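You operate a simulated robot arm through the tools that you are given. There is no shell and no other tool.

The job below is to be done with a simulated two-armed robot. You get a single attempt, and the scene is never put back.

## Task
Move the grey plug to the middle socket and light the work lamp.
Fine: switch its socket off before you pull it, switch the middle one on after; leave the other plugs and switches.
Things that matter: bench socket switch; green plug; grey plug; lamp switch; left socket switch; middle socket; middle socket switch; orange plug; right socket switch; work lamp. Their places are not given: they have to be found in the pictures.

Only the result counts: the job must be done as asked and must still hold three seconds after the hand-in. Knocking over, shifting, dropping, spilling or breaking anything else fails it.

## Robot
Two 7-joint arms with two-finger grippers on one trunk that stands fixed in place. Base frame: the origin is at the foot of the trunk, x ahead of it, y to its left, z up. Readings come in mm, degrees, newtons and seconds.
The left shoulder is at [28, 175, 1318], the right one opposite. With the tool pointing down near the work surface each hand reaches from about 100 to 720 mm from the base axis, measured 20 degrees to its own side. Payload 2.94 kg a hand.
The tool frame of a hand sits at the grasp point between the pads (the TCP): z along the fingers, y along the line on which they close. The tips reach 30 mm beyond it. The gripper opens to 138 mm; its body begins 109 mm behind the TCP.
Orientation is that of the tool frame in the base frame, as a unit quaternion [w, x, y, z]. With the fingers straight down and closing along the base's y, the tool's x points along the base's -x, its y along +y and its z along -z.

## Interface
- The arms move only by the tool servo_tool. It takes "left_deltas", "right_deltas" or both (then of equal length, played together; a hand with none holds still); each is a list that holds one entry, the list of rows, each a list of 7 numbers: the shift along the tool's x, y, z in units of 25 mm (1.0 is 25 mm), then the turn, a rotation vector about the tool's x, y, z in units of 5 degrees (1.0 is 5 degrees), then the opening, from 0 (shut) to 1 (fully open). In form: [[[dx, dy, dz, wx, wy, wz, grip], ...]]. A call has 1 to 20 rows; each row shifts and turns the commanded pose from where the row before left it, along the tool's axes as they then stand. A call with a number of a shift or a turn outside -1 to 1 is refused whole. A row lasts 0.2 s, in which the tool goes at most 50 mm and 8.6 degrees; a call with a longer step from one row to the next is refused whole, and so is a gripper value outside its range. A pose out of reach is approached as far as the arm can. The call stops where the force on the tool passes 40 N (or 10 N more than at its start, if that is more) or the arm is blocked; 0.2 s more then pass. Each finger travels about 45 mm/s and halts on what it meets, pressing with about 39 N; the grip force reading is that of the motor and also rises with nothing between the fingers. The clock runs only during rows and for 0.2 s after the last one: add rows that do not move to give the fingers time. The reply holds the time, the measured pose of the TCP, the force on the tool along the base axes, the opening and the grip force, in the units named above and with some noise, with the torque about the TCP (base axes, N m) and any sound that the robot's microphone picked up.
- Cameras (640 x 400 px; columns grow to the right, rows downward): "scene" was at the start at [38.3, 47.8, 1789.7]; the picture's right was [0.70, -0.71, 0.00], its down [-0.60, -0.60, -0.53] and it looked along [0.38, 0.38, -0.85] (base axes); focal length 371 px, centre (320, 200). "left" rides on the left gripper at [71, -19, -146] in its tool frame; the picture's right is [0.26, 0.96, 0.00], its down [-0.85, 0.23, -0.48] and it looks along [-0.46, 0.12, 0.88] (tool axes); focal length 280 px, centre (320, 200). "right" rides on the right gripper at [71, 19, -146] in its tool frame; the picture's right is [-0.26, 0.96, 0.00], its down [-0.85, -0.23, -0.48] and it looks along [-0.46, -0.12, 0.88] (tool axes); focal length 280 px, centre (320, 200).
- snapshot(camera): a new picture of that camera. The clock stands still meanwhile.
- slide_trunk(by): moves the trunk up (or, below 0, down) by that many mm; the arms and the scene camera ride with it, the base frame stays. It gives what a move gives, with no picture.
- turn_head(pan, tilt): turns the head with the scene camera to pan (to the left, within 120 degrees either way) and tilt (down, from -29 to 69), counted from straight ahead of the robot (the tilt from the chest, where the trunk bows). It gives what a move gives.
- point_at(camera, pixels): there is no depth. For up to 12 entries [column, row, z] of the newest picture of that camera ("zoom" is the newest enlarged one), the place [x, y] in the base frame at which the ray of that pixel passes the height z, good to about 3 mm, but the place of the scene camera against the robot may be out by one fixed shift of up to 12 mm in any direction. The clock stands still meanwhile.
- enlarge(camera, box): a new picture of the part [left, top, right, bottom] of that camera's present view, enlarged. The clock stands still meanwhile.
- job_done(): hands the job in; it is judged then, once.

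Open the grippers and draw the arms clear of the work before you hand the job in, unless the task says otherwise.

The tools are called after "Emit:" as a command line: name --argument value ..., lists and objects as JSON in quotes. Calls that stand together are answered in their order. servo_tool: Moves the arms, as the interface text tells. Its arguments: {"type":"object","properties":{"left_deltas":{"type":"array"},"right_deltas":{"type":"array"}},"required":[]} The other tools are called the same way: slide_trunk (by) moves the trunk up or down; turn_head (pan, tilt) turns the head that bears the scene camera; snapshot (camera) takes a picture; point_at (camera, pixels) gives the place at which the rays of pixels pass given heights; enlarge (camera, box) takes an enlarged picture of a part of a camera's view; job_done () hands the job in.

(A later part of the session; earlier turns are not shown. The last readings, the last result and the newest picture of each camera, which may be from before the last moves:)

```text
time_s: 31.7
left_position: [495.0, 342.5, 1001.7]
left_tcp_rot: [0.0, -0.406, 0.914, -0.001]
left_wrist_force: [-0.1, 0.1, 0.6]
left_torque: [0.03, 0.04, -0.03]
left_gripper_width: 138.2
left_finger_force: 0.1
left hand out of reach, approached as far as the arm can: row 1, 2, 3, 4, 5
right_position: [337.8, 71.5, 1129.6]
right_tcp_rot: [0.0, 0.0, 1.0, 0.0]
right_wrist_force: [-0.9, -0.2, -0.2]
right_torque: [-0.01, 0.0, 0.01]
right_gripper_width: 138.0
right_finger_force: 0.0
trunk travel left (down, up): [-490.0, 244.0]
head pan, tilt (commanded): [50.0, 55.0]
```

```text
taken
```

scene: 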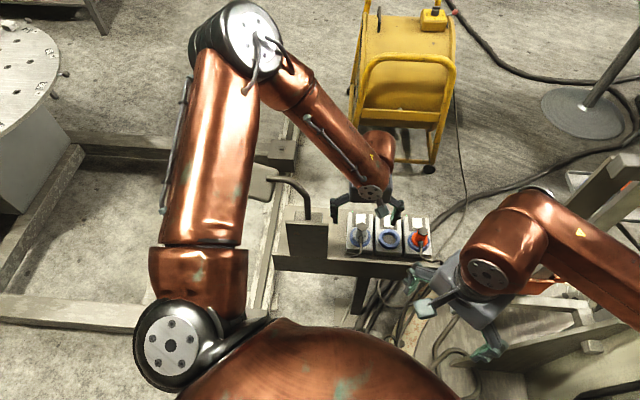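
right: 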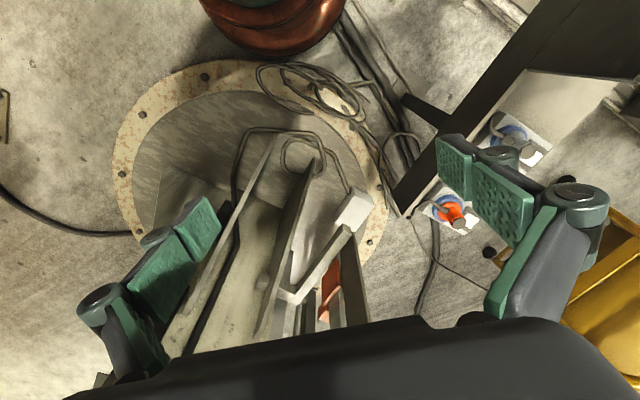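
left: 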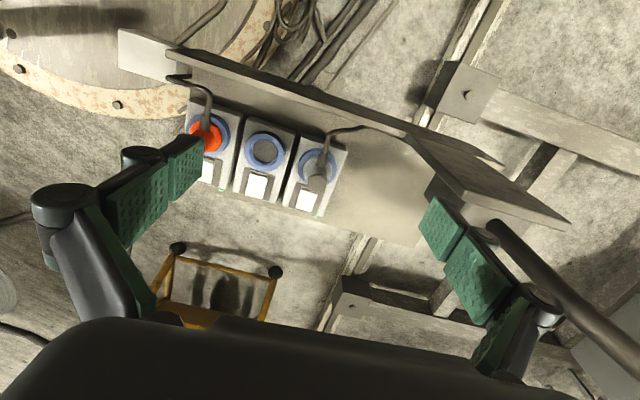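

The arm seems caught in an awkward elbow-forward posture, since moving outward lifts the hand. I'll look at its posture from the head camera before choosing how to unwind it.

Emit:
turn_head --pan 60 --tilt 35

Emit:
snapshot --camera "scene"

Emit:
snapshot --camera "right"

```text
time_s: 32.5
left_position: [495.2, 343.3, 1001.2]
left_tcp_rot: [0.0, -0.407, 0.914, -0.001]
left_wrist_force: [-0.4, 0.0, 0.5]
left_torque: [0.0, 0.01, -0.03]
left_gripper_width: 137.8
left_finger_force: 0.0
right_position: [339.3, 71.8, 1131.1]
right_tcp_rot: [0.0, 0.0, 1.0, 0.0]
right_wrist_force: [-0.1, 0.2, 0.4]
right_torque: [-0.01, 0.02, -0.03]
right_gripper_width: 137.8
right_finger_force: 0.1
trunk travel left (down, up): [-490.0, 244.0]
head pan, tilt (commanded): [60.0, 35.0]
```

```text
taken
```

scene: 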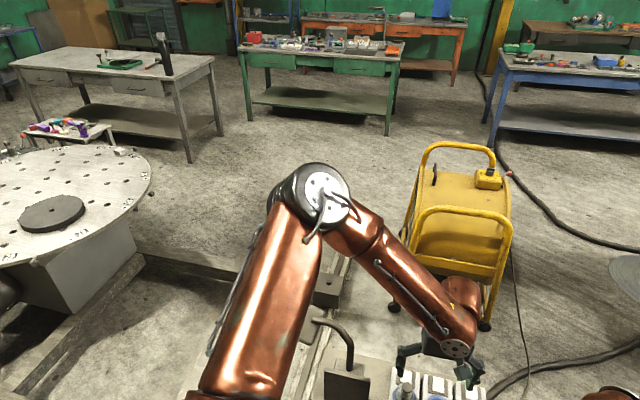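

```text
taken
```

right: 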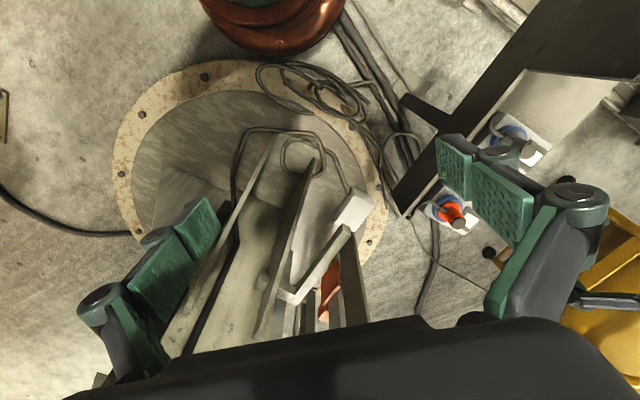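

The elbow stands high and forward with the forearm sloping down to the wrist, so this is a joint limit, not lack of length. I'll turn the hand back to zero yaw here and see whether the reach limit clears.

Emit:
servo_tool --left_deltas '[[[0, 0, 0, 0, 0, 0.96, 1], [0, 0, 0, 0, 0, 0.96, 1], [0, 0, 0, 0, 0, 0.96, 1], [0, 0, 0, 0, 0, 0.96, 1], [0, 0, 0, 0, 0, 0.96, 1], [0, 0, 0, 0, 0, 0.96, 1], [0, 0, 0, 0, 0, 0.96, 1], [0, 0, 0, 0, 0, 0.96, 1], [0, 0, 0, 0, 0, 0.96, 1], [0, 0, 0, 0, 0, 0.96, 1]]]'

Emit:
snapshot --camera "scene"

```text
time_s: 34.8
left_position: [495.1, 343.2, 1002.9]
left_tcp_rot: [0.0, 0.0, 1.0, 0.0]
left_wrist_force: [0.3, -0.2, 0.6]
left_torque: [-0.02, -0.02, 0.02]
left_gripper_width: 138.2
left_finger_force: 0.1
right_position: [338.3, 70.7, 1130.0]
right_tcp_rot: [0.0, 0.001, 1.0, -0.001]
right_wrist_force: [-0.9, 0.5, -0.6]
right_torque: [0.01, -0.02, -0.01]
right_gripper_width: 138.0
right_finger_force: 0.1
trunk travel left (down, up): [-490.0, 244.0]
head pan, tilt (commanded): [60.0, 35.0]
```

```text
taken
```

scene: 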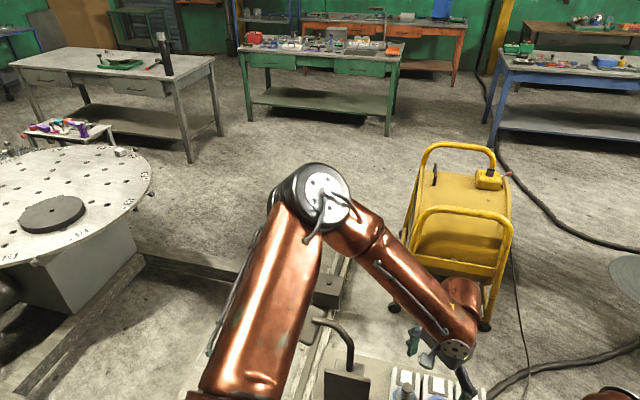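

The turn worked with no reach complaint. Now I'll try going straight down 60 mm, which keeps well above the plugs.

Emit:
servo_tool --left_deltas '[[[0, 0, 0.6, 0, 0, 0, 1], [0, 0, 0.6, 0, 0, 0, 1], [0, 0, 0.6, 0, 0, 0, 1], [0, 0, 0.6, 0, 0, 0, 1]]]'

Emit:
snapshot --camera "scene"

Emit:
snapshot --camera "left"

```text
time_s: 35.8
left_position: [469.6, 357.5, 969.5]
left_tcp_rot: [-0.001, 0.0, 1.0, 0.0]
left_wrist_force: [-0.7, -0.1, 0.1]
left_torque: [0.03, -0.02, 0.02]
left_gripper_width: 138.3
left_finger_force: 0.1
left hand out of reach, approached as far as the arm can: row 1, 2, 3, 4
right_position: [338.2, 71.0, 1131.1]
right_tcp_rot: [0.0, 0.0, 1.0, 0.0]
right_wrist_force: [0.3, -0.4, 0.1]
right_torque: [0.03, 0.01, 0.0]
right_gripper_width: 138.2
right_finger_force: 0.1
trunk travel left (down, up): [-490.0, 244.0]
head pan, tilt (commanded): [60.0, 35.0]
```

```text
taken
```

scene: 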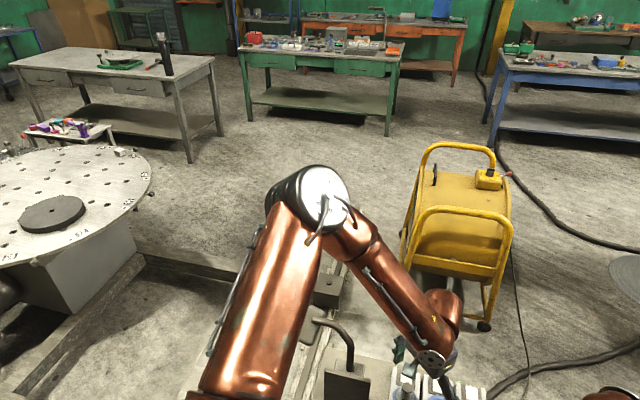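

```text
taken
```

left: 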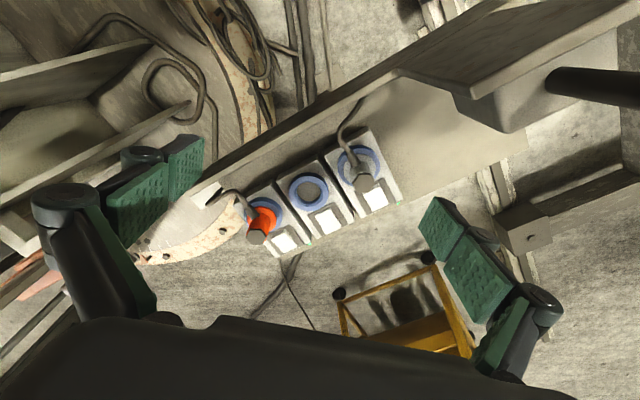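

Going down drags the hand inward, so the elbow is pinned by a shoulder limit in this posture. I'll unwind by rising and then retracing toward the start pose at (340,381,988), staying above the plate's top.

Emit:
servo_tool --left_deltas '[[[0, 0, -0.9, 0, 0, 0, 1], [0, 0, -0.9, 0, 0, 0, 1], [0.8, 0, 0, 0, 0, 0, 1], [1, 0, 0, 0, 0, 0, 1], [1, 0, 0, 0, 0, 0, 1], [1, 0, 0, 0, 0, 0, 1], [1, 0, 0, 0, 0, 0, 1], [0.4, 0.5, 0, 0, 0, 0, 1], [0, 0.5, 0, 0, 0, 0, 1]]]'

Emit:
snapshot --camera "scene"

```text
time_s: 37.8
left_position: [339.0, 383.2, 1014.3]
left_tcp_rot: [0.001, 0.0, 1.0, 0.001]
left_wrist_force: [-0.3, -0.1, 0.5]
left_torque: [-0.03, -0.01, -0.01]
left_gripper_width: 138.1
left_finger_force: 0.1
right_position: [338.9, 71.9, 1130.7]
right_tcp_rot: [0.0, 0.0, 1.0, -0.001]
right_wrist_force: [-0.6, 0.1, 0.2]
right_torque: [0.0, 0.01, 0.01]
right_gripper_width: 137.8
right_finger_force: 0.2
trunk travel left (down, up): [-490.0, 244.0]
head pan, tilt (commanded): [60.0, 35.0]
```

```text
taken
```

scene: 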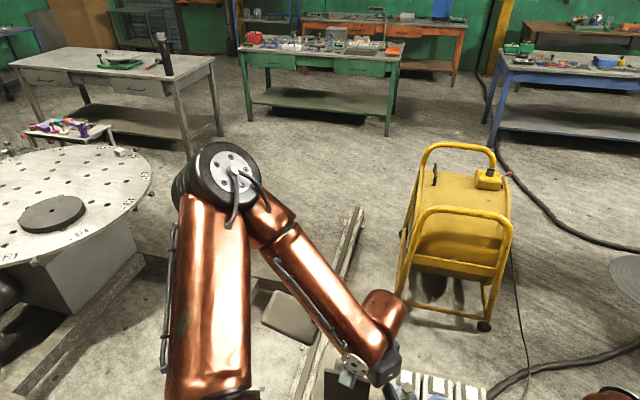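

The posture is loosening. I'll continue back and up to about (275,470,1095), where the elbow was still out to the side, and check.

Emit:
servo_tool --left_deltas '[[[0.4, 0.4, -0.8, 0, 0, 0, 1], [0.5, 0.8, -0.8, 0, 0, 0, 1], [0.5, 0.8, -0.8, 0, 0, 0, 1], [0.6, 0.8, -0.8, 0, 0, 0, 1], [0.5, 0.6, 0, 0, 0, 0, 1]]]'

Emit:
snapshot --camera "scene"

```text
time_s: 39.0
left_position: [276.9, 466.1, 1094.5]
left_tcp_rot: [-0.001, 0.0, 1.0, 0.0]
left_wrist_force: [0.1, -0.4, 0.6]
left_torque: [0.0, -0.04, -0.01]
left_gripper_width: 138.1
left_finger_force: 0.0
right_position: [337.1, 72.1, 1131.1]
right_tcp_rot: [0.0, 0.0, 1.0, 0.0]
right_wrist_force: [0.2, -0.6, 0.0]
right_torque: [0.04, -0.02, 0.01]
right_gripper_width: 138.0
right_finger_force: 0.1
trunk travel left (down, up): [-490.0, 244.0]
head pan, tilt (commanded): [60.0, 35.0]
```

```text
taken
```

scene: 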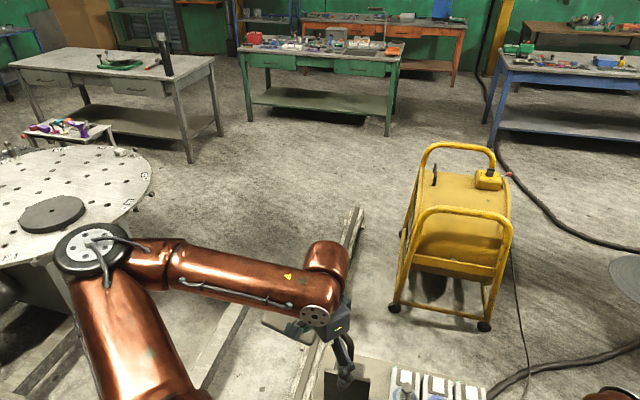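

The elbow is back out to the left, as it should be. I'll now carry the hand at this height straight over to the sockets near (560,330).

Emit:
servo_tool --left_deltas '[[[-0.94, -0.45, 0, 0, 0, 0, 1], [-0.94, -0.45, 0, 0, 0, 0, 1], [-0.94, -0.45, 0, 0, 0, 0, 1], [-0.94, -0.45, 0, 0, 0, 0, 1], [-0.94, -0.45, 0, 0, 0, 0, 1], [-0.94, -0.45, 0, 0, 0, 0, 1], [-0.94, -0.45, 0, 0, 0, 0, 1], [-0.94, -0.45, 0, 0, 0, 0, 1]]]'

Emit:
snapshot --camera "scene"

```text
time_s: 40.8
left_position: [466.6, 377.1, 1092.6]
left_tcp_rot: [-0.001, 0.0, 1.0, 0.0]
left_wrist_force: [0.9, -0.1, 0.0]
left_torque: [0.01, 0.02, 0.02]
left_gripper_width: 138.2
left_finger_force: 0.1
right_position: [338.5, 70.0, 1129.7]
right_tcp_rot: [-0.002, 0.0, 1.0, 0.0]
right_wrist_force: [0.6, 0.2, -0.2]
right_torque: [0.03, 0.02, 0.02]
right_gripper_width: 138.1
right_finger_force: 0.1
trunk travel left (down, up): [-490.0, 244.0]
head pan, tilt (commanded): [60.0, 35.0]
```

```text
taken
```

scene: 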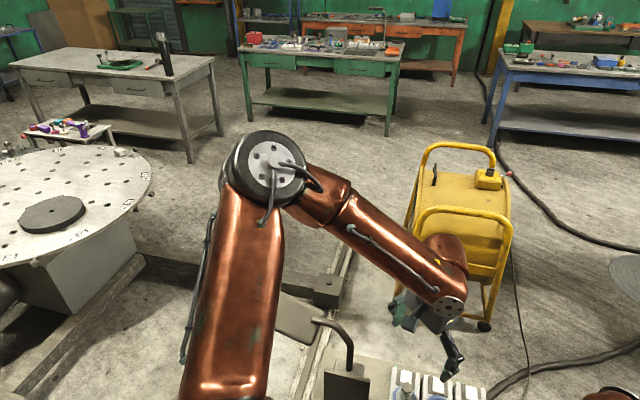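

That went with no reach complaint. I'll go on to about (545,330) and begin to come down.

Emit:
servo_tool --left_deltas '[[[-0.9, -0.5, 0, 0, 0, 0, 1], [-0.9, -0.5, 0, 0, 0, 0, 1], [-0.9, -0.5, 0, 0, 0, 0, 1], [-0.5, -0.4, 0.5, 0, 0, 0, 1], [0, 0, 1, 0, 0, 0, 1], [0, 0, 1, 0, 0, 0, 1], [0, 0, 1, 0, 0, 0, 1]]]'

Emit:
snapshot --camera "scene"

Emit:
snapshot --camera "left"

```text
time_s: 42.4
left_position: [517.5, 346.0, 1026.6]
left_tcp_rot: [0.0, 0.0, 1.0, -0.001]
left_wrist_force: [0.4, -0.4, 0.0]
left_torque: [-0.03, -0.02, -0.01]
left_gripper_width: 137.9
left_finger_force: 0.1
left hand out of reach, approached as far as the arm can: row 5, 6, 7
right_position: [337.3, 72.0, 1131.2]
right_tcp_rot: [-0.001, 0.0, 1.0, 0.001]
right_wrist_force: [-0.8, 0.2, 0.6]
right_torque: [-0.04, -0.04, 0.01]
right_gripper_width: 138.1
right_finger_force: 0.0
trunk travel left (down, up): [-490.0, 244.0]
head pan, tilt (commanded): [60.0, 35.0]
```

```text
taken
```

scene: 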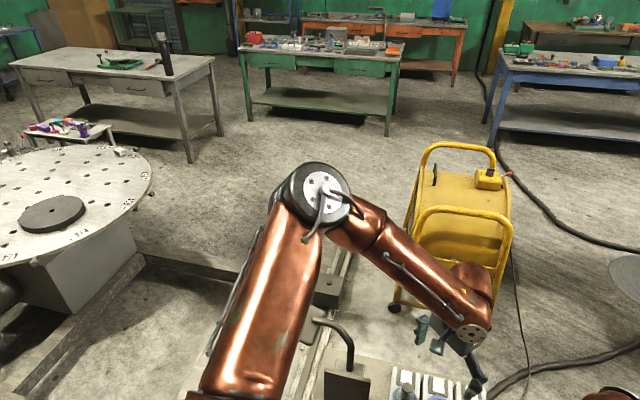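

```text
taken
```

left: 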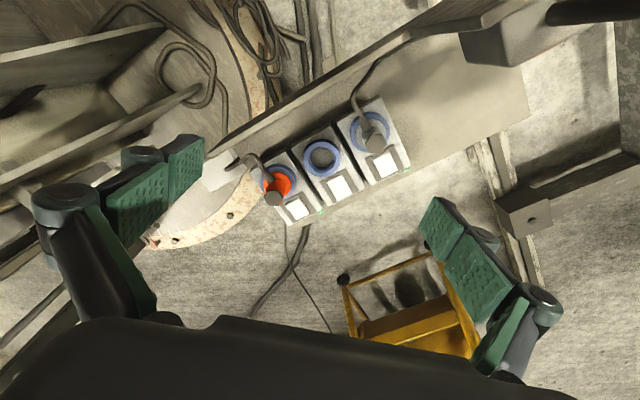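

The upper arm is pinned at this trunk height, so reaching the sockets will need the trunk lower. Before lowering I want the clearance between the left elbow and the lamp, so I'll turn the right hand to look toward +y.

Emit:
servo_tool --right_deltas '[[[0, 0, 0, 0, 0, -1, 1], [0, 0, 0, 0, 0, -1, 1], [0, 0, 0, 0, 0, -1, 1], [0, 0, 0, 0, 0, -1, 1], [0, 0, 0, 0, 0, -1, 1], [0, 0, 0, 0, 0, -1, 1], [0, 0, 0, 0, 0, -1, 1], [0, 0, 0, 0, 0, -1, 1], [0, 0, 0, 0, 0, -1, 1], [0, 0, 0, 0, 0, -1, 1], [0, 0, 0, 0, 0, -1, 1], [0, 0, 0, 0, 0, -1, 1]]]'

Emit:
snapshot --camera "right"

Emit:
turn_head --pan -5 --tilt 55

Emit:
snapshot --camera "scene"

```text
time_s: 45.0
left_position: [518.7, 346.1, 1025.1]
left_tcp_rot: [0.0, 0.0, 1.0, -0.001]
left_wrist_force: [0.5, 0.1, -0.4]
left_torque: [-0.01, -0.03, 0.03]
left_gripper_width: 138.0
left_finger_force: 0.0
right_position: [339.2, 71.1, 1132.0]
right_tcp_rot: [0.0, -0.501, 0.865, 0.0]
right_wrist_force: [0.2, 0.0, 0.1]
right_torque: [0.01, 0.01, -0.03]
right_gripper_width: 137.9
right_finger_force: 0.1
trunk travel left (down, up): [-490.0, 244.0]
head pan, tilt (commanded): [60.0, 35.0]
```

```text
taken
```

right: 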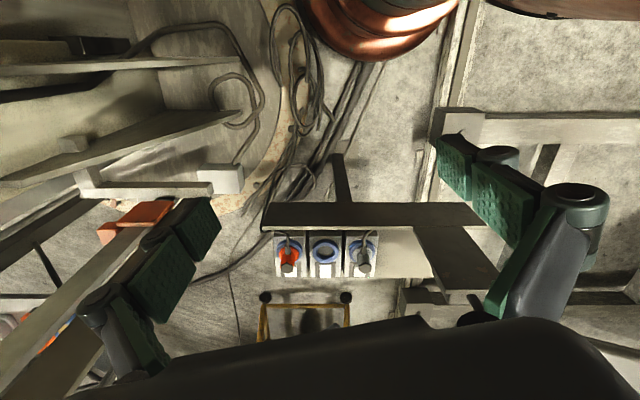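

```text
time_s: 46.3
left_position: [518.1, 345.9, 1027.5]
left_tcp_rot: [0.0, 0.0, 1.0, 0.0]
left_wrist_force: [0.2, 0.2, -0.5]
left_torque: [-0.03, -0.02, 0.0]
left_gripper_width: 137.9
left_finger_force: 0.0
right_position: [339.3, 70.9, 1130.1]
right_tcp_rot: [0.001, -0.5, 0.866, 0.0]
right_wrist_force: [0.3, -1.1, 0.3]
right_torque: [0.01, -0.04, 0.0]
right_gripper_width: 138.0
right_finger_force: 0.1
trunk travel left (down, up): [-490.0, 244.0]
head pan, tilt (commanded): [-5.0, 55.0]
```

```text
taken
```

scene: 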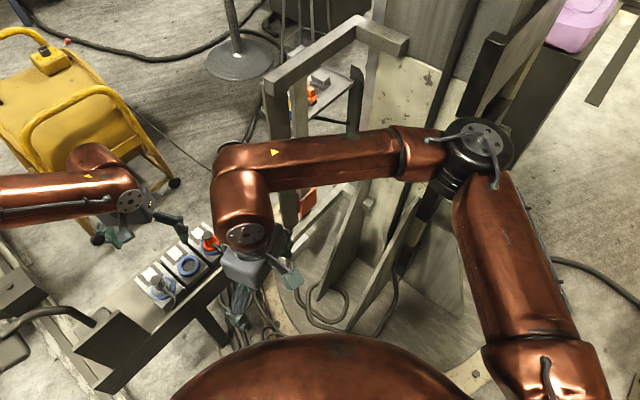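

The right camera now shows the strip at (325,250) and the plate at (455,260). I'll tilt this hand up step by step to bring the left elbow and the lamp into view.

Emit:
servo_tool --right_deltas '[[[0, 0, 0, 0, -1, 0, 1], [0, 0, 0, 0, -1, 0, 1], [0, 0, 0, 0, -1, 0, 1], [0, 0, 0, 0, -1, 0, 1], [0, 0, 0, 0, -1, 0, 1]]]'

Emit:
snapshot --camera "right"

```text
time_s: 47.5
left_position: [518.7, 344.6, 1027.1]
left_tcp_rot: [0.001, 0.0, 1.0, 0.0]
left_wrist_force: [0.3, 0.0, 0.3]
left_torque: [0.01, 0.01, 0.0]
left_gripper_width: 138.0
left_finger_force: 0.2
right_position: [337.5, 70.1, 1131.7]
right_tcp_rot: [0.187, -0.489, 0.845, 0.109]
right_wrist_force: [0.1, -0.3, 0.6]
right_torque: [0.0, 0.01, -0.02]
right_gripper_width: 137.7
right_finger_force: 0.0
trunk travel left (down, up): [-490.0, 244.0]
head pan, tilt (commanded): [-5.0, 55.0]
```

```text
taken
```

right: 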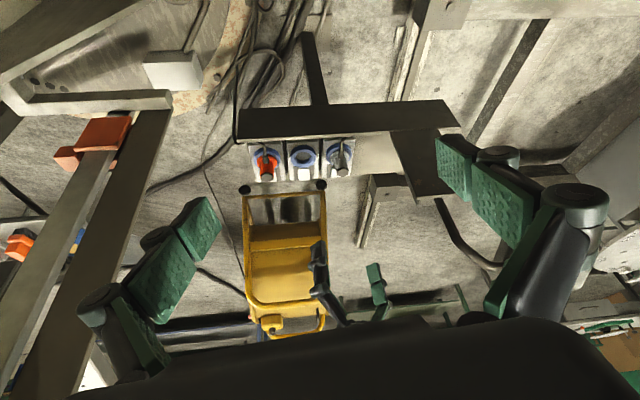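

The left hand's fingers now show at (320,280) and (375,290), and the lamp tube at (465,240). I'll tilt a little further.

Emit:
servo_tool --right_deltas '[[[0, 0, 0, 0, -1, -0.4, 1], [0, 0, 0, 0, -1, -0.4, 1], [0, 0, 0, 0, -1, -0.4, 1], [0, 0, 0, 0, -1, -0.4, 1], [0, 0, 0, 0, -1, -0.4, 1]]]'

Emit:
snapshot --camera "right"

```text
time_s: 48.7
left_position: [518.4, 344.4, 1026.6]
left_tcp_rot: [0.001, 0.0, 1.0, 0.0]
left_wrist_force: [1.2, 0.4, 1.3]
left_torque: [-0.01, -0.02, 0.0]
left_gripper_width: 138.1
left_finger_force: 0.0
right_position: [338.8, 70.2, 1131.3]
right_tcp_rot: [0.375, -0.524, 0.739, 0.195]
right_wrist_force: [-0.5, -0.2, -0.1]
right_torque: [0.02, 0.0, -0.02]
right_gripper_width: 138.2
right_finger_force: 0.0
trunk travel left (down, up): [-490.0, 244.0]
head pan, tilt (commanded): [-5.0, 55.0]
```

```text
taken
```

right: 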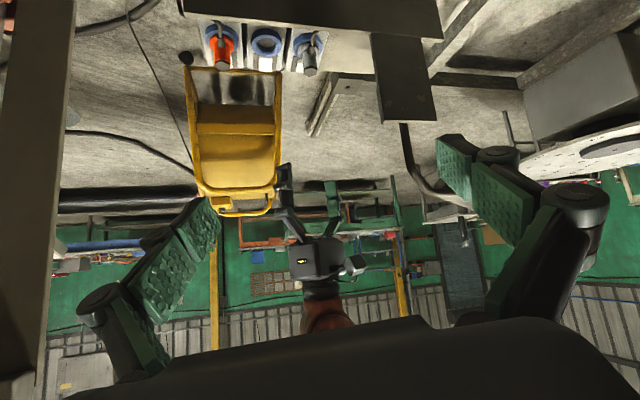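

The picture is inverted (up is toward the bottom): left hand at (315,260), lamp tube at (405,150). The elbow is still hidden below, so I'll tilt a bit more.

Emit:
servo_tool --right_deltas '[[[0, 0, 0, 0, -1, -0.6, 1], [0, 0, 0, 0, -1, -0.6, 1], [0, 0, 0, 0, -1, -0.6, 1], [0, 0, 0, 0, -1, -0.6, 1], [0, 0, 0, 0, -1, -0.6, 1]]]'

Emit:
snapshot --camera "right"

```text
time_s: 49.9
left_position: [518.0, 344.4, 1025.4]
left_tcp_rot: [0.001, 0.0, 1.0, 0.0]
left_wrist_force: [-1.1, 0.6, -0.6]
left_torque: [0.0, 0.0, 0.0]
left_gripper_width: 138.0
left_finger_force: 0.1
right_position: [337.9, 69.1, 1130.3]
right_tcp_rot: [0.548, -0.561, 0.567, 0.253]
right_wrist_force: [-0.6, -0.1, 0.7]
right_torque: [-0.05, 0.01, -0.01]
right_gripper_width: 138.0
right_finger_force: 0.1
trunk travel left (down, up): [-490.0, 244.0]
head pan, tilt (commanded): [-5.0, 55.0]
```

```text
taken
```

right: 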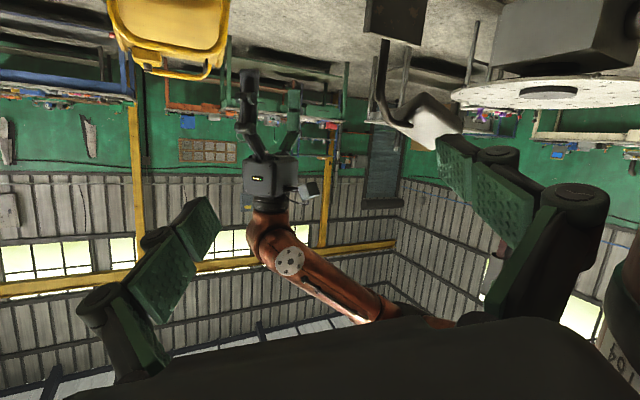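

This side view shows the left forearm rising steeply to an elbow well above the lamp, and the lamp's underside at (430,125) isn't glowing. I'll try another route: back in front of the bench, then lower there, to get a lower elbow before reaching out over the sockets.

Emit:
servo_tool --left_deltas '[[[1, -0.1, 0, 0, 0, 0, 1], [1, -0.1, 0, 0, 0, 0, 1], [1, -0.1, 0, 0, 0, 0, 1], [1, -0.1, 0, 0, 0, 0, 1], [1, -0.1, 0, 0, 0, 0, 1], [1, -0.1, 0, 0, 0, 0, 1], [1, -0.1, 0, 0, 0, 0, 1], [0.3, -0.3, 0.8, 0, 0, 0, 1], [0, -0.2, 0.8, 0, 0, 0, 1], [0, 0, 0.8, 0, 0, 0, 1], [0, 0, 0.8, 0, 0, 0, 1], [0, 0, 0.8, 0, 0, 0, 1]]]'

Emit:
snapshot --camera "right"

Emit:
turn_head --pan 50 --tilt 55

Emit:
snapshot --camera "scene"

```text
time_s: 52.5
left_position: [342.0, 319.8, 934.8]
left_tcp_rot: [0.0, 0.0, 1.0, 0.0]
left_wrist_force: [-0.8, 0.9, 0.6]
left_torque: [-0.01, -0.02, -0.03]
left_gripper_width: 137.7
left_finger_force: 0.0
left hand out of reach, approached as far as the arm can: row 7, 8
right_position: [338.8, 69.8, 1130.5]
right_tcp_rot: [0.547, -0.561, 0.567, 0.253]
right_wrist_force: [0.3, -0.4, -1.0]
right_torque: [-0.02, -0.01, 0.01]
right_gripper_width: 138.1
right_finger_force: 0.1
trunk travel left (down, up): [-490.0, 244.0]
head pan, tilt (commanded): [-5.0, 55.0]
```

```text
taken
```

right: 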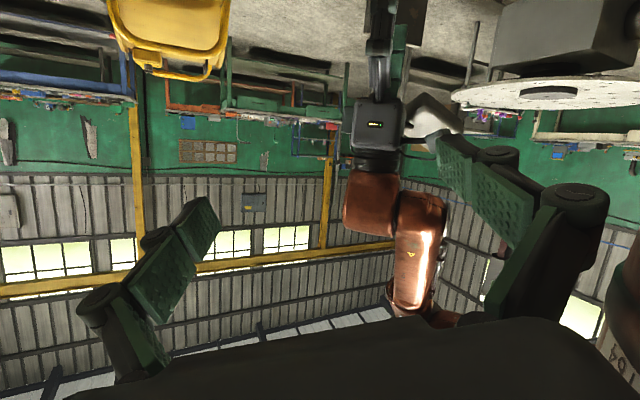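

```text
time_s: 53.8
left_position: [341.9, 320.3, 934.6]
left_tcp_rot: [0.0, 0.0, 1.0, -0.001]
left_wrist_force: [0.8, -0.2, 0.4]
left_torque: [0.0, -0.01, 0.01]
left_gripper_width: 138.1
left_finger_force: 0.0
right_position: [338.1, 70.2, 1131.3]
right_tcp_rot: [0.547, -0.561, 0.567, 0.253]
right_wrist_force: [0.0, 0.1, -0.2]
right_torque: [0.0, 0.01, 0.04]
right_gripper_width: 138.0
right_finger_force: 0.0
trunk travel left (down, up): [-490.0, 244.0]
head pan, tilt (commanded): [50.0, 55.0]
```

```text
taken
```

scene: 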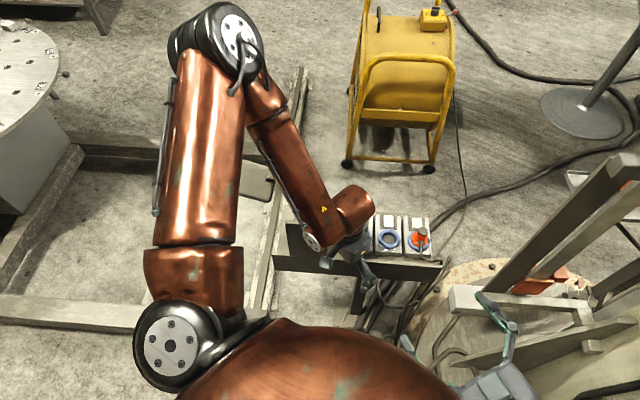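

The hand is at (342,320,935) with the forearm nearly vertical. I'll keep lowering here in front of the bench and see whether the arm follows.

Emit:
servo_tool --left_deltas '[[[0, 0, 0.8, 0, 0, 0, 1], [0, 0, 0.8, 0, 0, 0, 1], [0, 0, 0.8, 0, 0, 0, 1], [0, 0, 0.8, 0, 0, 0, 1], [0, 0, 0.8, 0, 0, 0, 1]]]'

Emit:
snapshot --camera "right"

Emit:
snapshot --camera "scene"

Emit:
snapshot --camera "left"

```text
time_s: 55.0
left_position: [328.5, 350.8, 902.0]
left_tcp_rot: [0.0, 0.0, 1.0, -0.001]
left_wrist_force: [0.3, -0.7, 0.0]
left_torque: [-0.01, -0.01, -0.03]
left_gripper_width: 137.8
left_finger_force: 0.0
left hand out of reach, approached as far as the arm can: row 1, 2, 3, 4, 5
right_position: [338.1, 70.3, 1131.1]
right_tcp_rot: [0.547, -0.562, 0.567, 0.253]
right_wrist_force: [0.4, 0.5, 0.1]
right_torque: [-0.02, -0.02, 0.02]
right_gripper_width: 138.2
right_finger_force: 0.1
trunk travel left (down, up): [-490.0, 244.0]
head pan, tilt (commanded): [50.0, 55.0]
```

```text
taken
```

right: 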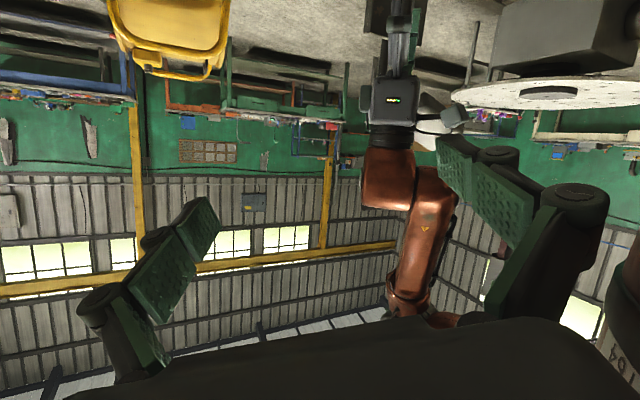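

```text
taken
```

scene: 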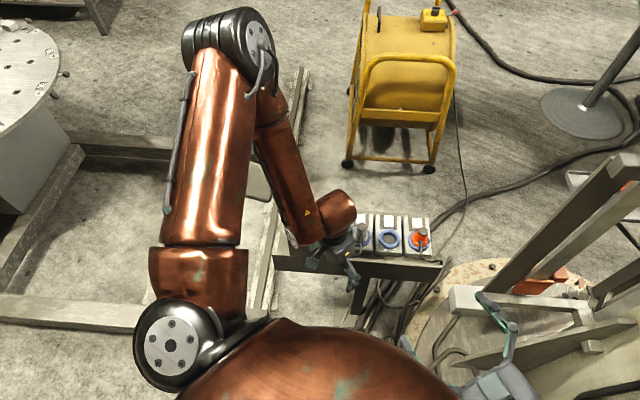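

```text
taken
```

left: 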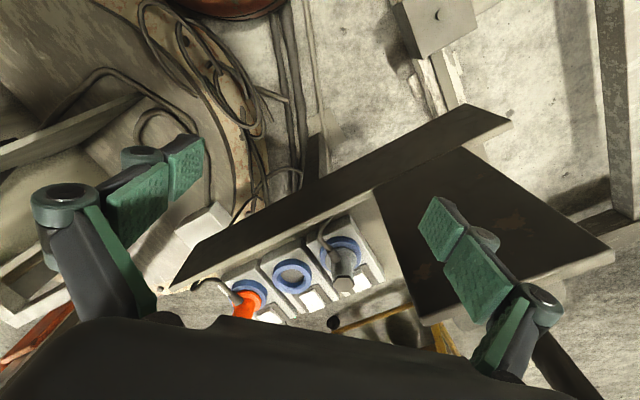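

The arm is still pinned with its elbow high, around z = 1500 by the right camera's view, so lowering the trunk is the way and keeps the elbow well above the lamp. First I'll check what is around and below the right arm.

Emit:
turn_head --pan -25 --tilt 55

Emit:
snapshot --camera "scene"

Emit:
turn_head --pan -60 --tilt 40

Emit:
snapshot --camera "scene"

```text
time_s: 56.4
left_position: [328.9, 349.8, 903.1]
left_tcp_rot: [0.0, 0.0, 1.0, 0.0]
left_wrist_force: [0.8, -0.6, 0.2]
left_torque: [-0.01, 0.04, 0.02]
left_gripper_width: 137.6
left_finger_force: 0.1
right_position: [338.5, 70.6, 1131.5]
right_tcp_rot: [0.547, -0.561, 0.567, 0.253]
right_wrist_force: [0.6, -0.4, -1.0]
right_torque: [-0.01, -0.01, 0.02]
right_gripper_width: 137.9
right_finger_force: 0.2
trunk travel left (down, up): [-490.0, 244.0]
head pan, tilt (commanded): [-25.0, 55.0]
```

```text
taken
```

scene: 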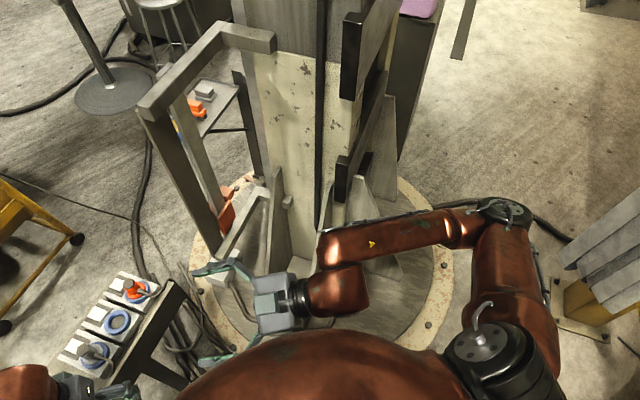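

```text
time_s: 57.4
left_position: [327.2, 350.5, 902.8]
left_tcp_rot: [0.0, 0.0, 1.0, 0.0]
left_wrist_force: [0.1, -0.2, 1.2]
left_torque: [0.02, -0.01, -0.01]
left_gripper_width: 138.1
left_finger_force: 0.1
right_position: [338.4, 69.6, 1130.7]
right_tcp_rot: [0.547, -0.562, 0.567, 0.254]
right_wrist_force: [0.5, -0.1, -0.1]
right_torque: [0.01, -0.02, 0.02]
right_gripper_width: 137.6
right_finger_force: 0.1
trunk travel left (down, up): [-490.0, 244.0]
head pan, tilt (commanded): [-60.0, 40.0]
```

```text
taken
```

scene: 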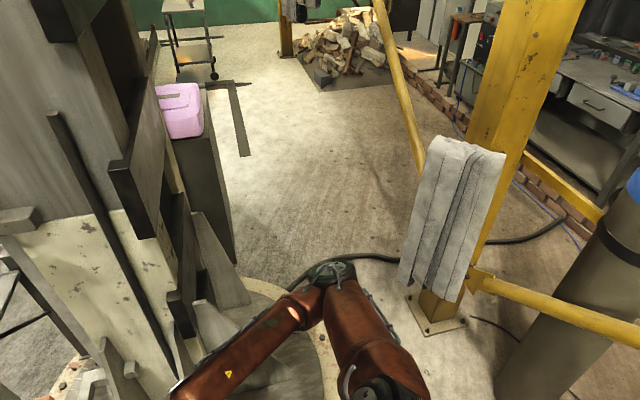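

The right arm sits over a round machine base with low gussets around a column. I'll measure where those parts are before lowering.

Emit:
turn_head --pan -15 --tilt 60

Emit:
snapshot --camera "scene"

Emit:
enlarge --camera "scene" --box '[160, 100, 400, 300]'

```text
time_s: 58.5
left_position: [327.3, 349.2, 902.6]
left_tcp_rot: [0.0, 0.0, 1.0, 0.0]
left_wrist_force: [-0.5, -0.1, 0.7]
left_torque: [0.04, -0.03, -0.01]
left_gripper_width: 138.1
left_finger_force: 0.1
right_position: [339.1, 68.9, 1130.2]
right_tcp_rot: [0.547, -0.562, 0.567, 0.253]
right_wrist_force: [0.3, 0.0, -0.2]
right_torque: [0.03, 0.01, -0.01]
right_gripper_width: 137.9
right_finger_force: 0.2
trunk travel left (down, up): [-490.0, 244.0]
head pan, tilt (commanded): [-15.0, 60.0]
```

```text
taken
```

scene: 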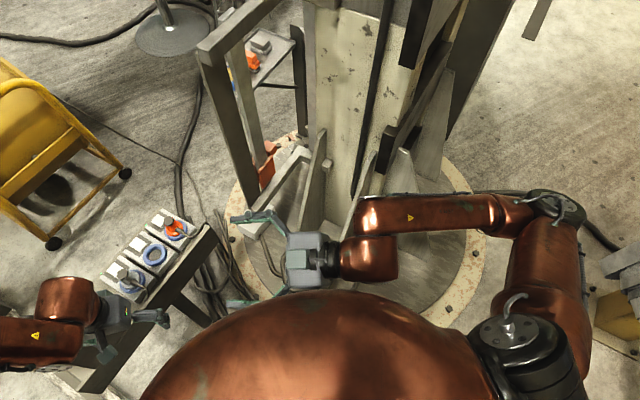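

```text
2.00 times, centred on (280, 200) of scene
```

zoom: 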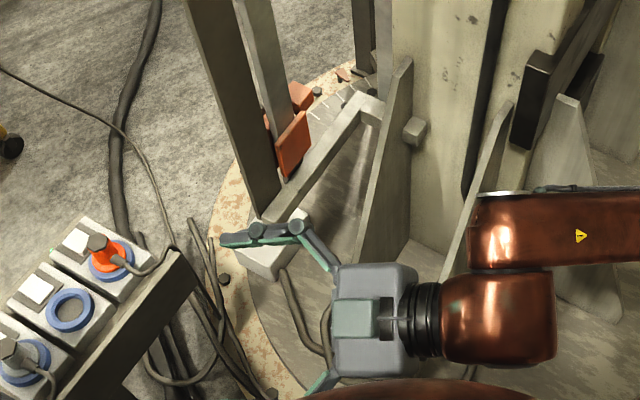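

The machine column with its gussets stands on a disc. I'll get the disc's floor extent and probe the gusset tops and the black beam end against likely heights.

Emit:
point_at --camera "scene" --pixels '[[232, 230, 0], [455, 310, 0], [485, 230, 0], [340, 230, 0], [363, 132, 300], [363, 132, 500], [411, 160, 500], [411, 160, 800], [411, 160, 1000], [290, 260, 0], [413, 175, 300], [335, 165, 300]]'

```text
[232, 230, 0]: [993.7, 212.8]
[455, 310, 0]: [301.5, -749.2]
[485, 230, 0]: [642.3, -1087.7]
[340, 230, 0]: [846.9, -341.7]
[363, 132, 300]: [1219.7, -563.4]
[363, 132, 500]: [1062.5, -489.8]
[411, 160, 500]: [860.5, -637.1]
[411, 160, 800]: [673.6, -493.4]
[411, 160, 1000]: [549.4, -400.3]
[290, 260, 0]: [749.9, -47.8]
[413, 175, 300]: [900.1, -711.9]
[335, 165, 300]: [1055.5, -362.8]
```

The machine disc and column lie far beyond the right arm, so lowering is safe there. I'll raise the left hand first, then lower the trunk in steps.

Emit:
servo_tool --left_deltas '[[[0, 0, -1, 0, 0, 0, 1], [0, 0, -1, 0, 0, 0, 1], [0, 0, -1, 0, 0, 0, 1], [0, 0, -1, 0, 0, 0, 1], [-0.5, 0, -1, 0, 0, 0, 1], [-1, 0, -0.8, 0, 0, 0, 1], [-1, 0, -0.8, 0, 0, 0, 1], [-1, 0, -0.8, 0, 0, 0, 1], [-1, 0, 0, 0, 0, 0, 1]]]'

Emit:
slide_trunk --by -120

Emit:
snapshot --camera "right"

```text
time_s: 60.5
left_position: [441.9, 350.0, 1078.6]
left_tcp_rot: [-0.001, -0.001, 1.0, 0.001]
left_wrist_force: [-0.1, -1.2, -0.6]
left_torque: [0.0, 0.01, 0.0]
left_gripper_width: 138.0
left_finger_force: 0.0
left hand out of reach, approached as far as the arm can: row 4
right_position: [339.5, 70.5, 1130.4]
right_tcp_rot: [0.547, -0.561, 0.567, 0.254]
right_wrist_force: [0.0, 0.3, 0.0]
right_torque: [0.04, 0.01, 0.05]
right_gripper_width: 138.1
right_finger_force: 0.1
trunk travel left (down, up): [-490.0, 244.0]
head pan, tilt (commanded): [-15.0, 60.0]
```

```text
time_s: 62.0
left_position: [441.8, 351.6, 960.4]
left_tcp_rot: [0.0, 0.001, 1.0, 0.0]
left_wrist_force: [0.8, 0.1, -0.5]
left_torque: [0.0, 0.0, 0.03]
left_gripper_width: 138.0
left_finger_force: 0.2
right_position: [342.7, 70.5, 1002.6]
right_tcp_rot: [0.54, -0.558, 0.574, 0.261]
right_wrist_force: [-1.2, 0.8, -0.4]
right_torque: [-0.04, 0.0, -0.02]
right_gripper_width: 138.0
right_finger_force: 0.1
trunk travel left (down, up): [-370.0, 364.0]
head pan, tilt (commanded): [-15.0, 60.0]
```

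```text
taken
```

right: 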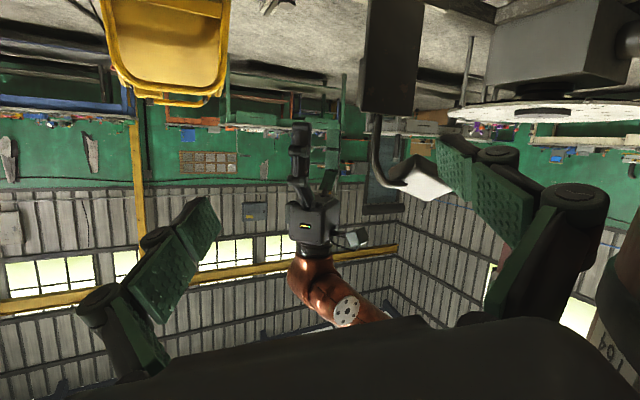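

The left hand is now at (442,352,960), and the lamp at (415,175) is clear of the arm. I'll move it out over the sockets and try going down a little.

Emit:
servo_tool --left_deltas '[[[-1, -0.2, 0, 0, 0, 0, 1], [-1, -0.2, 0, 0, 0, 0, 1], [-1, -0.2, 0, 0, 0, 0, 1], [-1, -0.2, 0, 0, 0, 0, 1], [0, 0, 0.6, 0, 0, 0, 1], [0, 0, 0.6, 0, 0, 0, 1]]]'

Emit:
snapshot --camera "left"

```text
time_s: 63.5
left_position: [542.6, 332.2, 928.9]
left_tcp_rot: [-0.001, 0.0, 1.0, 0.0]
left_wrist_force: [0.9, 0.1, -0.4]
left_torque: [0.0, 0.01, 0.0]
left_gripper_width: 137.8
left_finger_force: 0.0
right_position: [343.6, 70.9, 1001.7]
right_tcp_rot: [0.539, -0.558, 0.574, 0.261]
right_wrist_force: [-0.2, -0.2, 0.0]
right_torque: [-0.03, -0.01, -0.02]
right_gripper_width: 138.3
right_finger_force: 0.0
trunk travel left (down, up): [-370.0, 364.0]
head pan, tilt (commanded): [-15.0, 60.0]
```

```text
taken
```

left: 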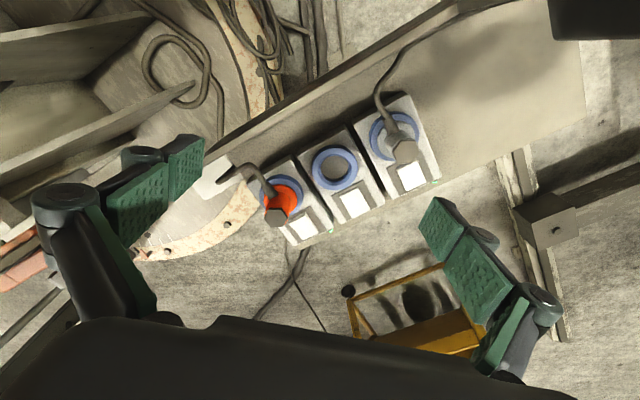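

No reach problem now. I'll raise the hand, then lower the trunk another 120 mm for more margin.

Emit:
servo_tool --left_deltas '[[[0, 0, -1, 0, 0, 0, 1], [0, 0, -1, 0, 0, 0, 1], [0, 0, -1, 0, 0, 0, 1]]]'

Emit:
slide_trunk --by -120

Emit:
snapshot --camera "right"

Emit:
turn_head --pan 45 --tilt 50

Emit:
snapshot --camera "scene"

```text
time_s: 64.2
left_position: [540.8, 331.4, 1005.3]
left_tcp_rot: [0.0, 0.0, 1.0, 0.0]
left_wrist_force: [0.1, 0.4, -0.7]
left_torque: [0.02, -0.03, -0.02]
left_gripper_width: 137.8
left_finger_force: 0.1
right_position: [341.9, 70.5, 1003.8]
right_tcp_rot: [0.539, -0.559, 0.573, 0.261]
right_wrist_force: [-1.8, -0.2, 0.2]
right_torque: [-0.01, 0.0, -0.01]
right_gripper_width: 137.8
right_finger_force: 0.1
trunk travel left (down, up): [-370.0, 364.0]
head pan, tilt (commanded): [-15.0, 60.0]
```

```text
time_s: 65.8
left_position: [542.7, 330.7, 885.6]
left_tcp_rot: [0.0, 0.0, 1.0, 0.0]
left_wrist_force: [0.1, -0.4, 0.1]
left_torque: [0.02, -0.03, 0.0]
left_gripper_width: 138.0
left_finger_force: 0.0
right_position: [357.0, 72.0, 855.6]
right_tcp_rot: [0.514, -0.546, 0.597, 0.286]
right_wrist_force: [-0.6, 0.1, 0.5]
right_torque: [-0.07, 0.02, 0.0]
right_gripper_width: 137.9
right_finger_force: 0.0
trunk travel left (down, up): [-250.0, 484.0]
head pan, tilt (commanded): [-15.0, 60.0]
```

```text
taken
```

right: 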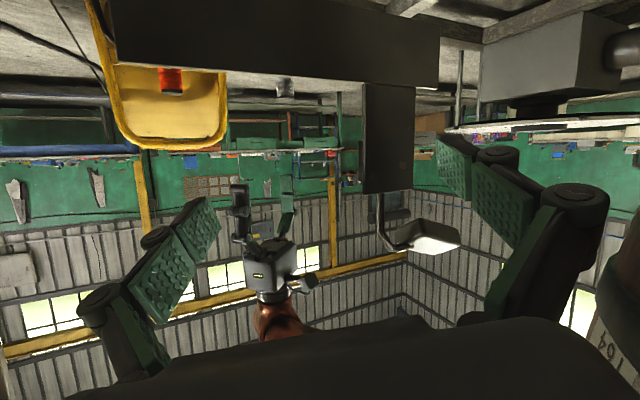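

```text
time_s: 67.0
left_position: [541.1, 331.2, 883.6]
left_tcp_rot: [0.0, 0.0, 1.0, 0.0]
left_wrist_force: [-0.3, -1.0, 0.6]
left_torque: [0.0, 0.0, 0.0]
left_gripper_width: 138.0
left_finger_force: 0.1
right_position: [358.3, 70.2, 854.1]
right_tcp_rot: [0.513, -0.546, 0.597, 0.287]
right_wrist_force: [0.9, 0.7, -0.3]
right_torque: [0.0, 0.0, -0.02]
right_gripper_width: 138.2
right_finger_force: 0.1
trunk travel left (down, up): [-250.0, 484.0]
head pan, tilt (commanded): [45.0, 50.0]
```

```text
taken
```

scene: 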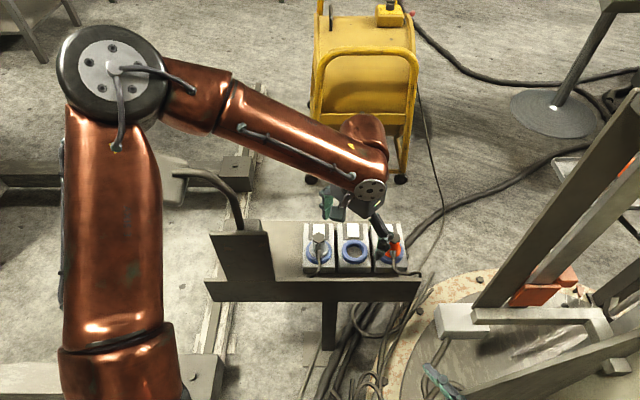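

The right hand dropped more than the trunk did and turned a few degrees, so something may be touching that arm. I'll look at the right arm before going further.

Emit:
turn_head --pan -30 --tilt 60

Emit:
snapshot --camera "scene"

Emit:
turn_head --pan -75 --tilt 55

Emit:
snapshot --camera "scene"

```text
time_s: 68.5
left_position: [543.0, 331.0, 883.4]
left_tcp_rot: [0.0, -0.001, 1.0, -0.001]
left_wrist_force: [0.5, 0.0, -0.2]
left_torque: [0.04, 0.0, -0.03]
left_gripper_width: 137.9
left_finger_force: 0.1
right_position: [357.5, 71.9, 854.8]
right_tcp_rot: [0.513, -0.545, 0.597, 0.287]
right_wrist_force: [0.4, -0.4, 0.0]
right_torque: [0.03, -0.02, 0.01]
right_gripper_width: 138.0
right_finger_force: 0.1
trunk travel left (down, up): [-250.0, 484.0]
head pan, tilt (commanded): [-30.0, 60.0]
```

```text
taken
```

scene: 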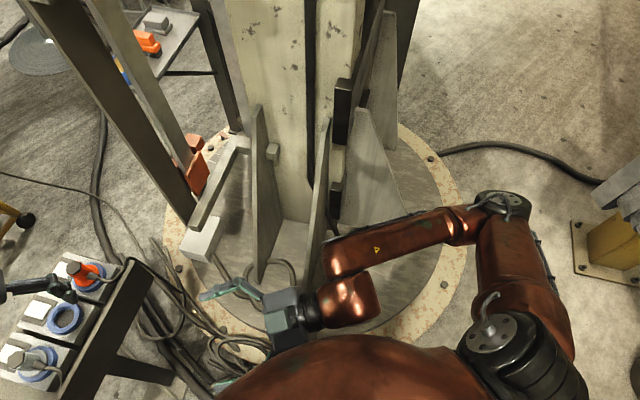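

```text
time_s: 69.6
left_position: [541.7, 332.2, 883.8]
left_tcp_rot: [0.0, 0.0, 1.0, 0.0]
left_wrist_force: [-0.6, -0.5, -0.3]
left_torque: [0.0, -0.03, 0.0]
left_gripper_width: 138.1
left_finger_force: 0.0
right_position: [356.5, 71.8, 853.9]
right_tcp_rot: [0.513, -0.546, 0.597, 0.287]
right_wrist_force: [-0.1, 1.2, 0.6]
right_torque: [0.0, 0.0, -0.02]
right_gripper_width: 138.1
right_finger_force: 0.0
trunk travel left (down, up): [-250.0, 484.0]
head pan, tilt (commanded): [-75.0, 55.0]
```

```text
taken
```

scene: 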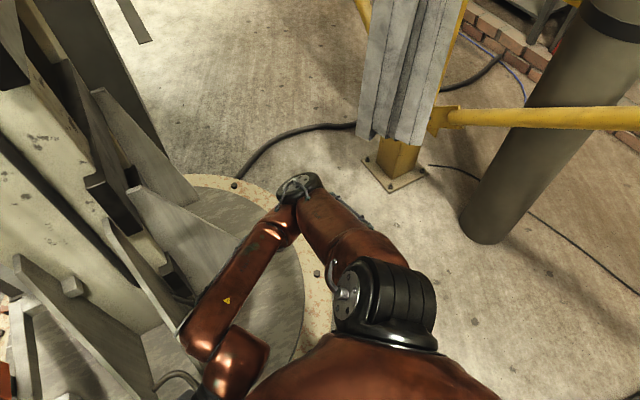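

Nothing obvious touches the right arm, but it did deflect. I'll lift the right hand about 80 mm and straighten it, which relieves any contact.

Emit:
servo_tool --right_deltas '[[[-0.74, -0.17, -0.25, 0, 0, 0, 1], [-0.74, -0.17, -0.25, 0, 0, 0, 1], [-0.74, -0.17, -0.25, 0, 0, 0, 1], [-0.74, -0.17, -0.25, 0, 0, 0, 1], [0, 0, 0, 0, 1, 0.6, 1], [0, 0, 0, 0, 1, 0.6, 1], [0, 0, 0, 0, 1, 0.6, 1], [0, 0, 0, 0, 1, 0.6, 1], [0, 0, 0, 0, 1, 0.6, 1]]]'

Emit:
snapshot --camera "right"

```text
time_s: 71.6
left_position: [540.9, 333.3, 883.1]
left_tcp_rot: [0.0, 0.0, 1.0, 0.0]
left_wrist_force: [0.1, 0.7, 0.3]
left_torque: [-0.02, 0.0, 0.0]
left_gripper_width: 138.1
left_finger_force: 0.1
right_position: [386.5, 58.0, 923.6]
right_tcp_rot: [0.329, -0.514, 0.759, 0.226]
right_wrist_force: [0.1, 0.3, -0.3]
right_torque: [0.03, -0.06, -0.01]
right_gripper_width: 137.8
right_finger_force: 0.1
right hand out of reach, approached as far as the arm can: row 1, 2, 3, 4
trunk travel left (down, up): [-250.0, 484.0]
head pan, tilt (commanded): [-75.0, 55.0]
```

```text
taken
```

right: 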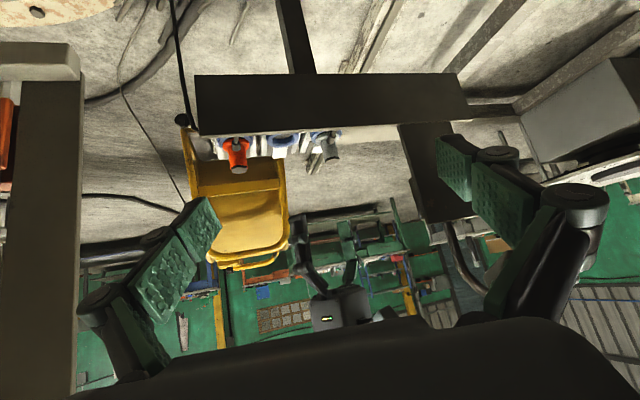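

The right hand is now higher and freer at (387,58,924), so I'll leave it there. The left hand is at (541,333,883) and I'll look at the sockets closely through its camera.

Emit:
snapshot --camera "left"

Emit:
enlarge --camera "left" --box '[240, 90, 480, 250]'

```text
taken
```

left: 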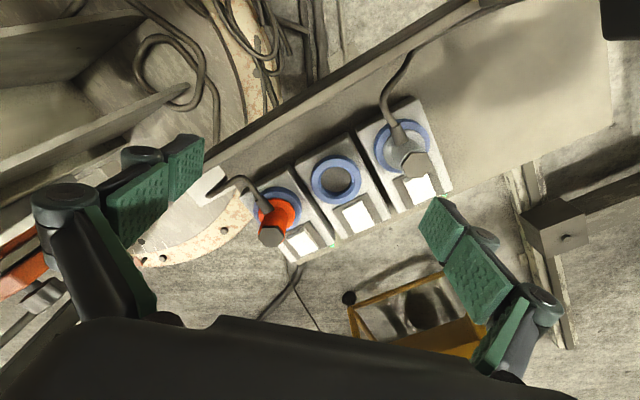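

```text
2.50 times, centred on (360, 170) of left
```

zoom: 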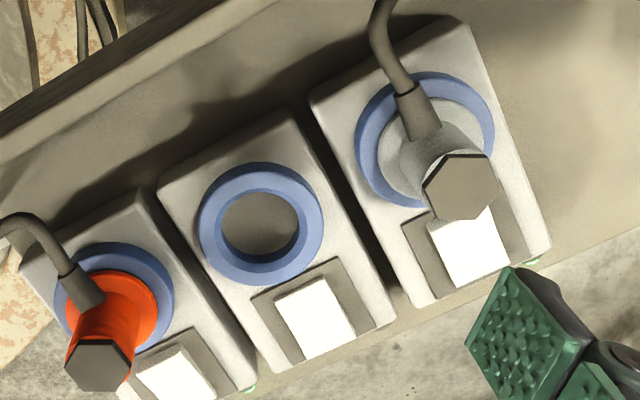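

I'll record rays for the key points: middle ring (337,179), middle rocker (357,217), left rocker (420,188), left ring (402,146), grey hex top (415,165) and orange ring (279,212). They can be matched with a second viewpoint later.

Emit:
point_at --camera "left" --pixels '[[336.8, 179.2, 680], [336.8, 179.2, 720], [357.2, 216.8, 680], [357.2, 216.8, 720], [420, 188, 680], [420, 188, 720], [402, 146, 680], [402, 146, 720], [415.2, 164.8, 720], [415.2, 164.8, 800], [279, 212, 680], [279, 212, 720]]'

Emit:
servo_tool --left_deltas '[[[0, 0, 0, 0, 0, -0.96, 1], [0, 0, 0, 0, 0, -0.96, 1], [0, 0, 0, 0, 0, -0.96, 1], [0, 0, 0, 0, 0, -0.96, 1], [0, 0, 0, 0, 0, -0.96, 1], [0, 0, 0, 0, 0, -0.96, 1], [0, 0, 0, 0, 0, -0.96, 1], [0, 0, 0, 0, 0, -0.96, 1], [0, 0, 0, 0, 0, -0.96, 1], [0, 0, 0, 0, 0, -0.96, 1]]]'

Emit:
snapshot --camera "left"

```text
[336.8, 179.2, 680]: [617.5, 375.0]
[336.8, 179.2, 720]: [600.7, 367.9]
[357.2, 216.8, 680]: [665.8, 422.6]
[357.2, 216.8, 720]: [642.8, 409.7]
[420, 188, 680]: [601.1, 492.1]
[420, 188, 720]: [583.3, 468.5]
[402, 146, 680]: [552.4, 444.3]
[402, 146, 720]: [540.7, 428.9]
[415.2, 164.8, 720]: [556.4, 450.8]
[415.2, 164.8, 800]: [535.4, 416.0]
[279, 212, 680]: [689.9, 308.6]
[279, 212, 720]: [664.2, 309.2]
```

```text
time_s: 73.8
left_position: [542.2, 332.2, 884.7]
left_tcp_rot: [0.0, -0.408, 0.913, 0.0]
left_wrist_force: [0.0, 0.1, 0.1]
left_torque: [-0.02, 0.03, 0.0]
left_gripper_width: 138.1
left_finger_force: 0.1
right_position: [385.0, 58.0, 923.0]
right_tcp_rot: [0.331, -0.513, 0.76, 0.225]
right_wrist_force: [-0.1, -0.7, 0.7]
right_torque: [-0.01, 0.01, 0.01]
right_gripper_width: 137.7
right_finger_force: 0.1
trunk travel left (down, up): [-250.0, 484.0]
head pan, tilt (commanded): [-75.0, 55.0]
```

```text
taken
```

left: 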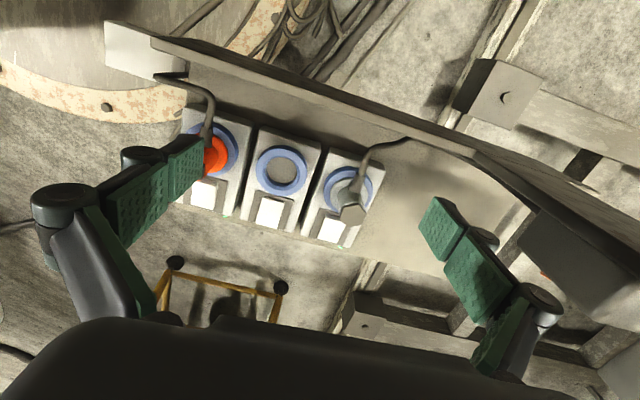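

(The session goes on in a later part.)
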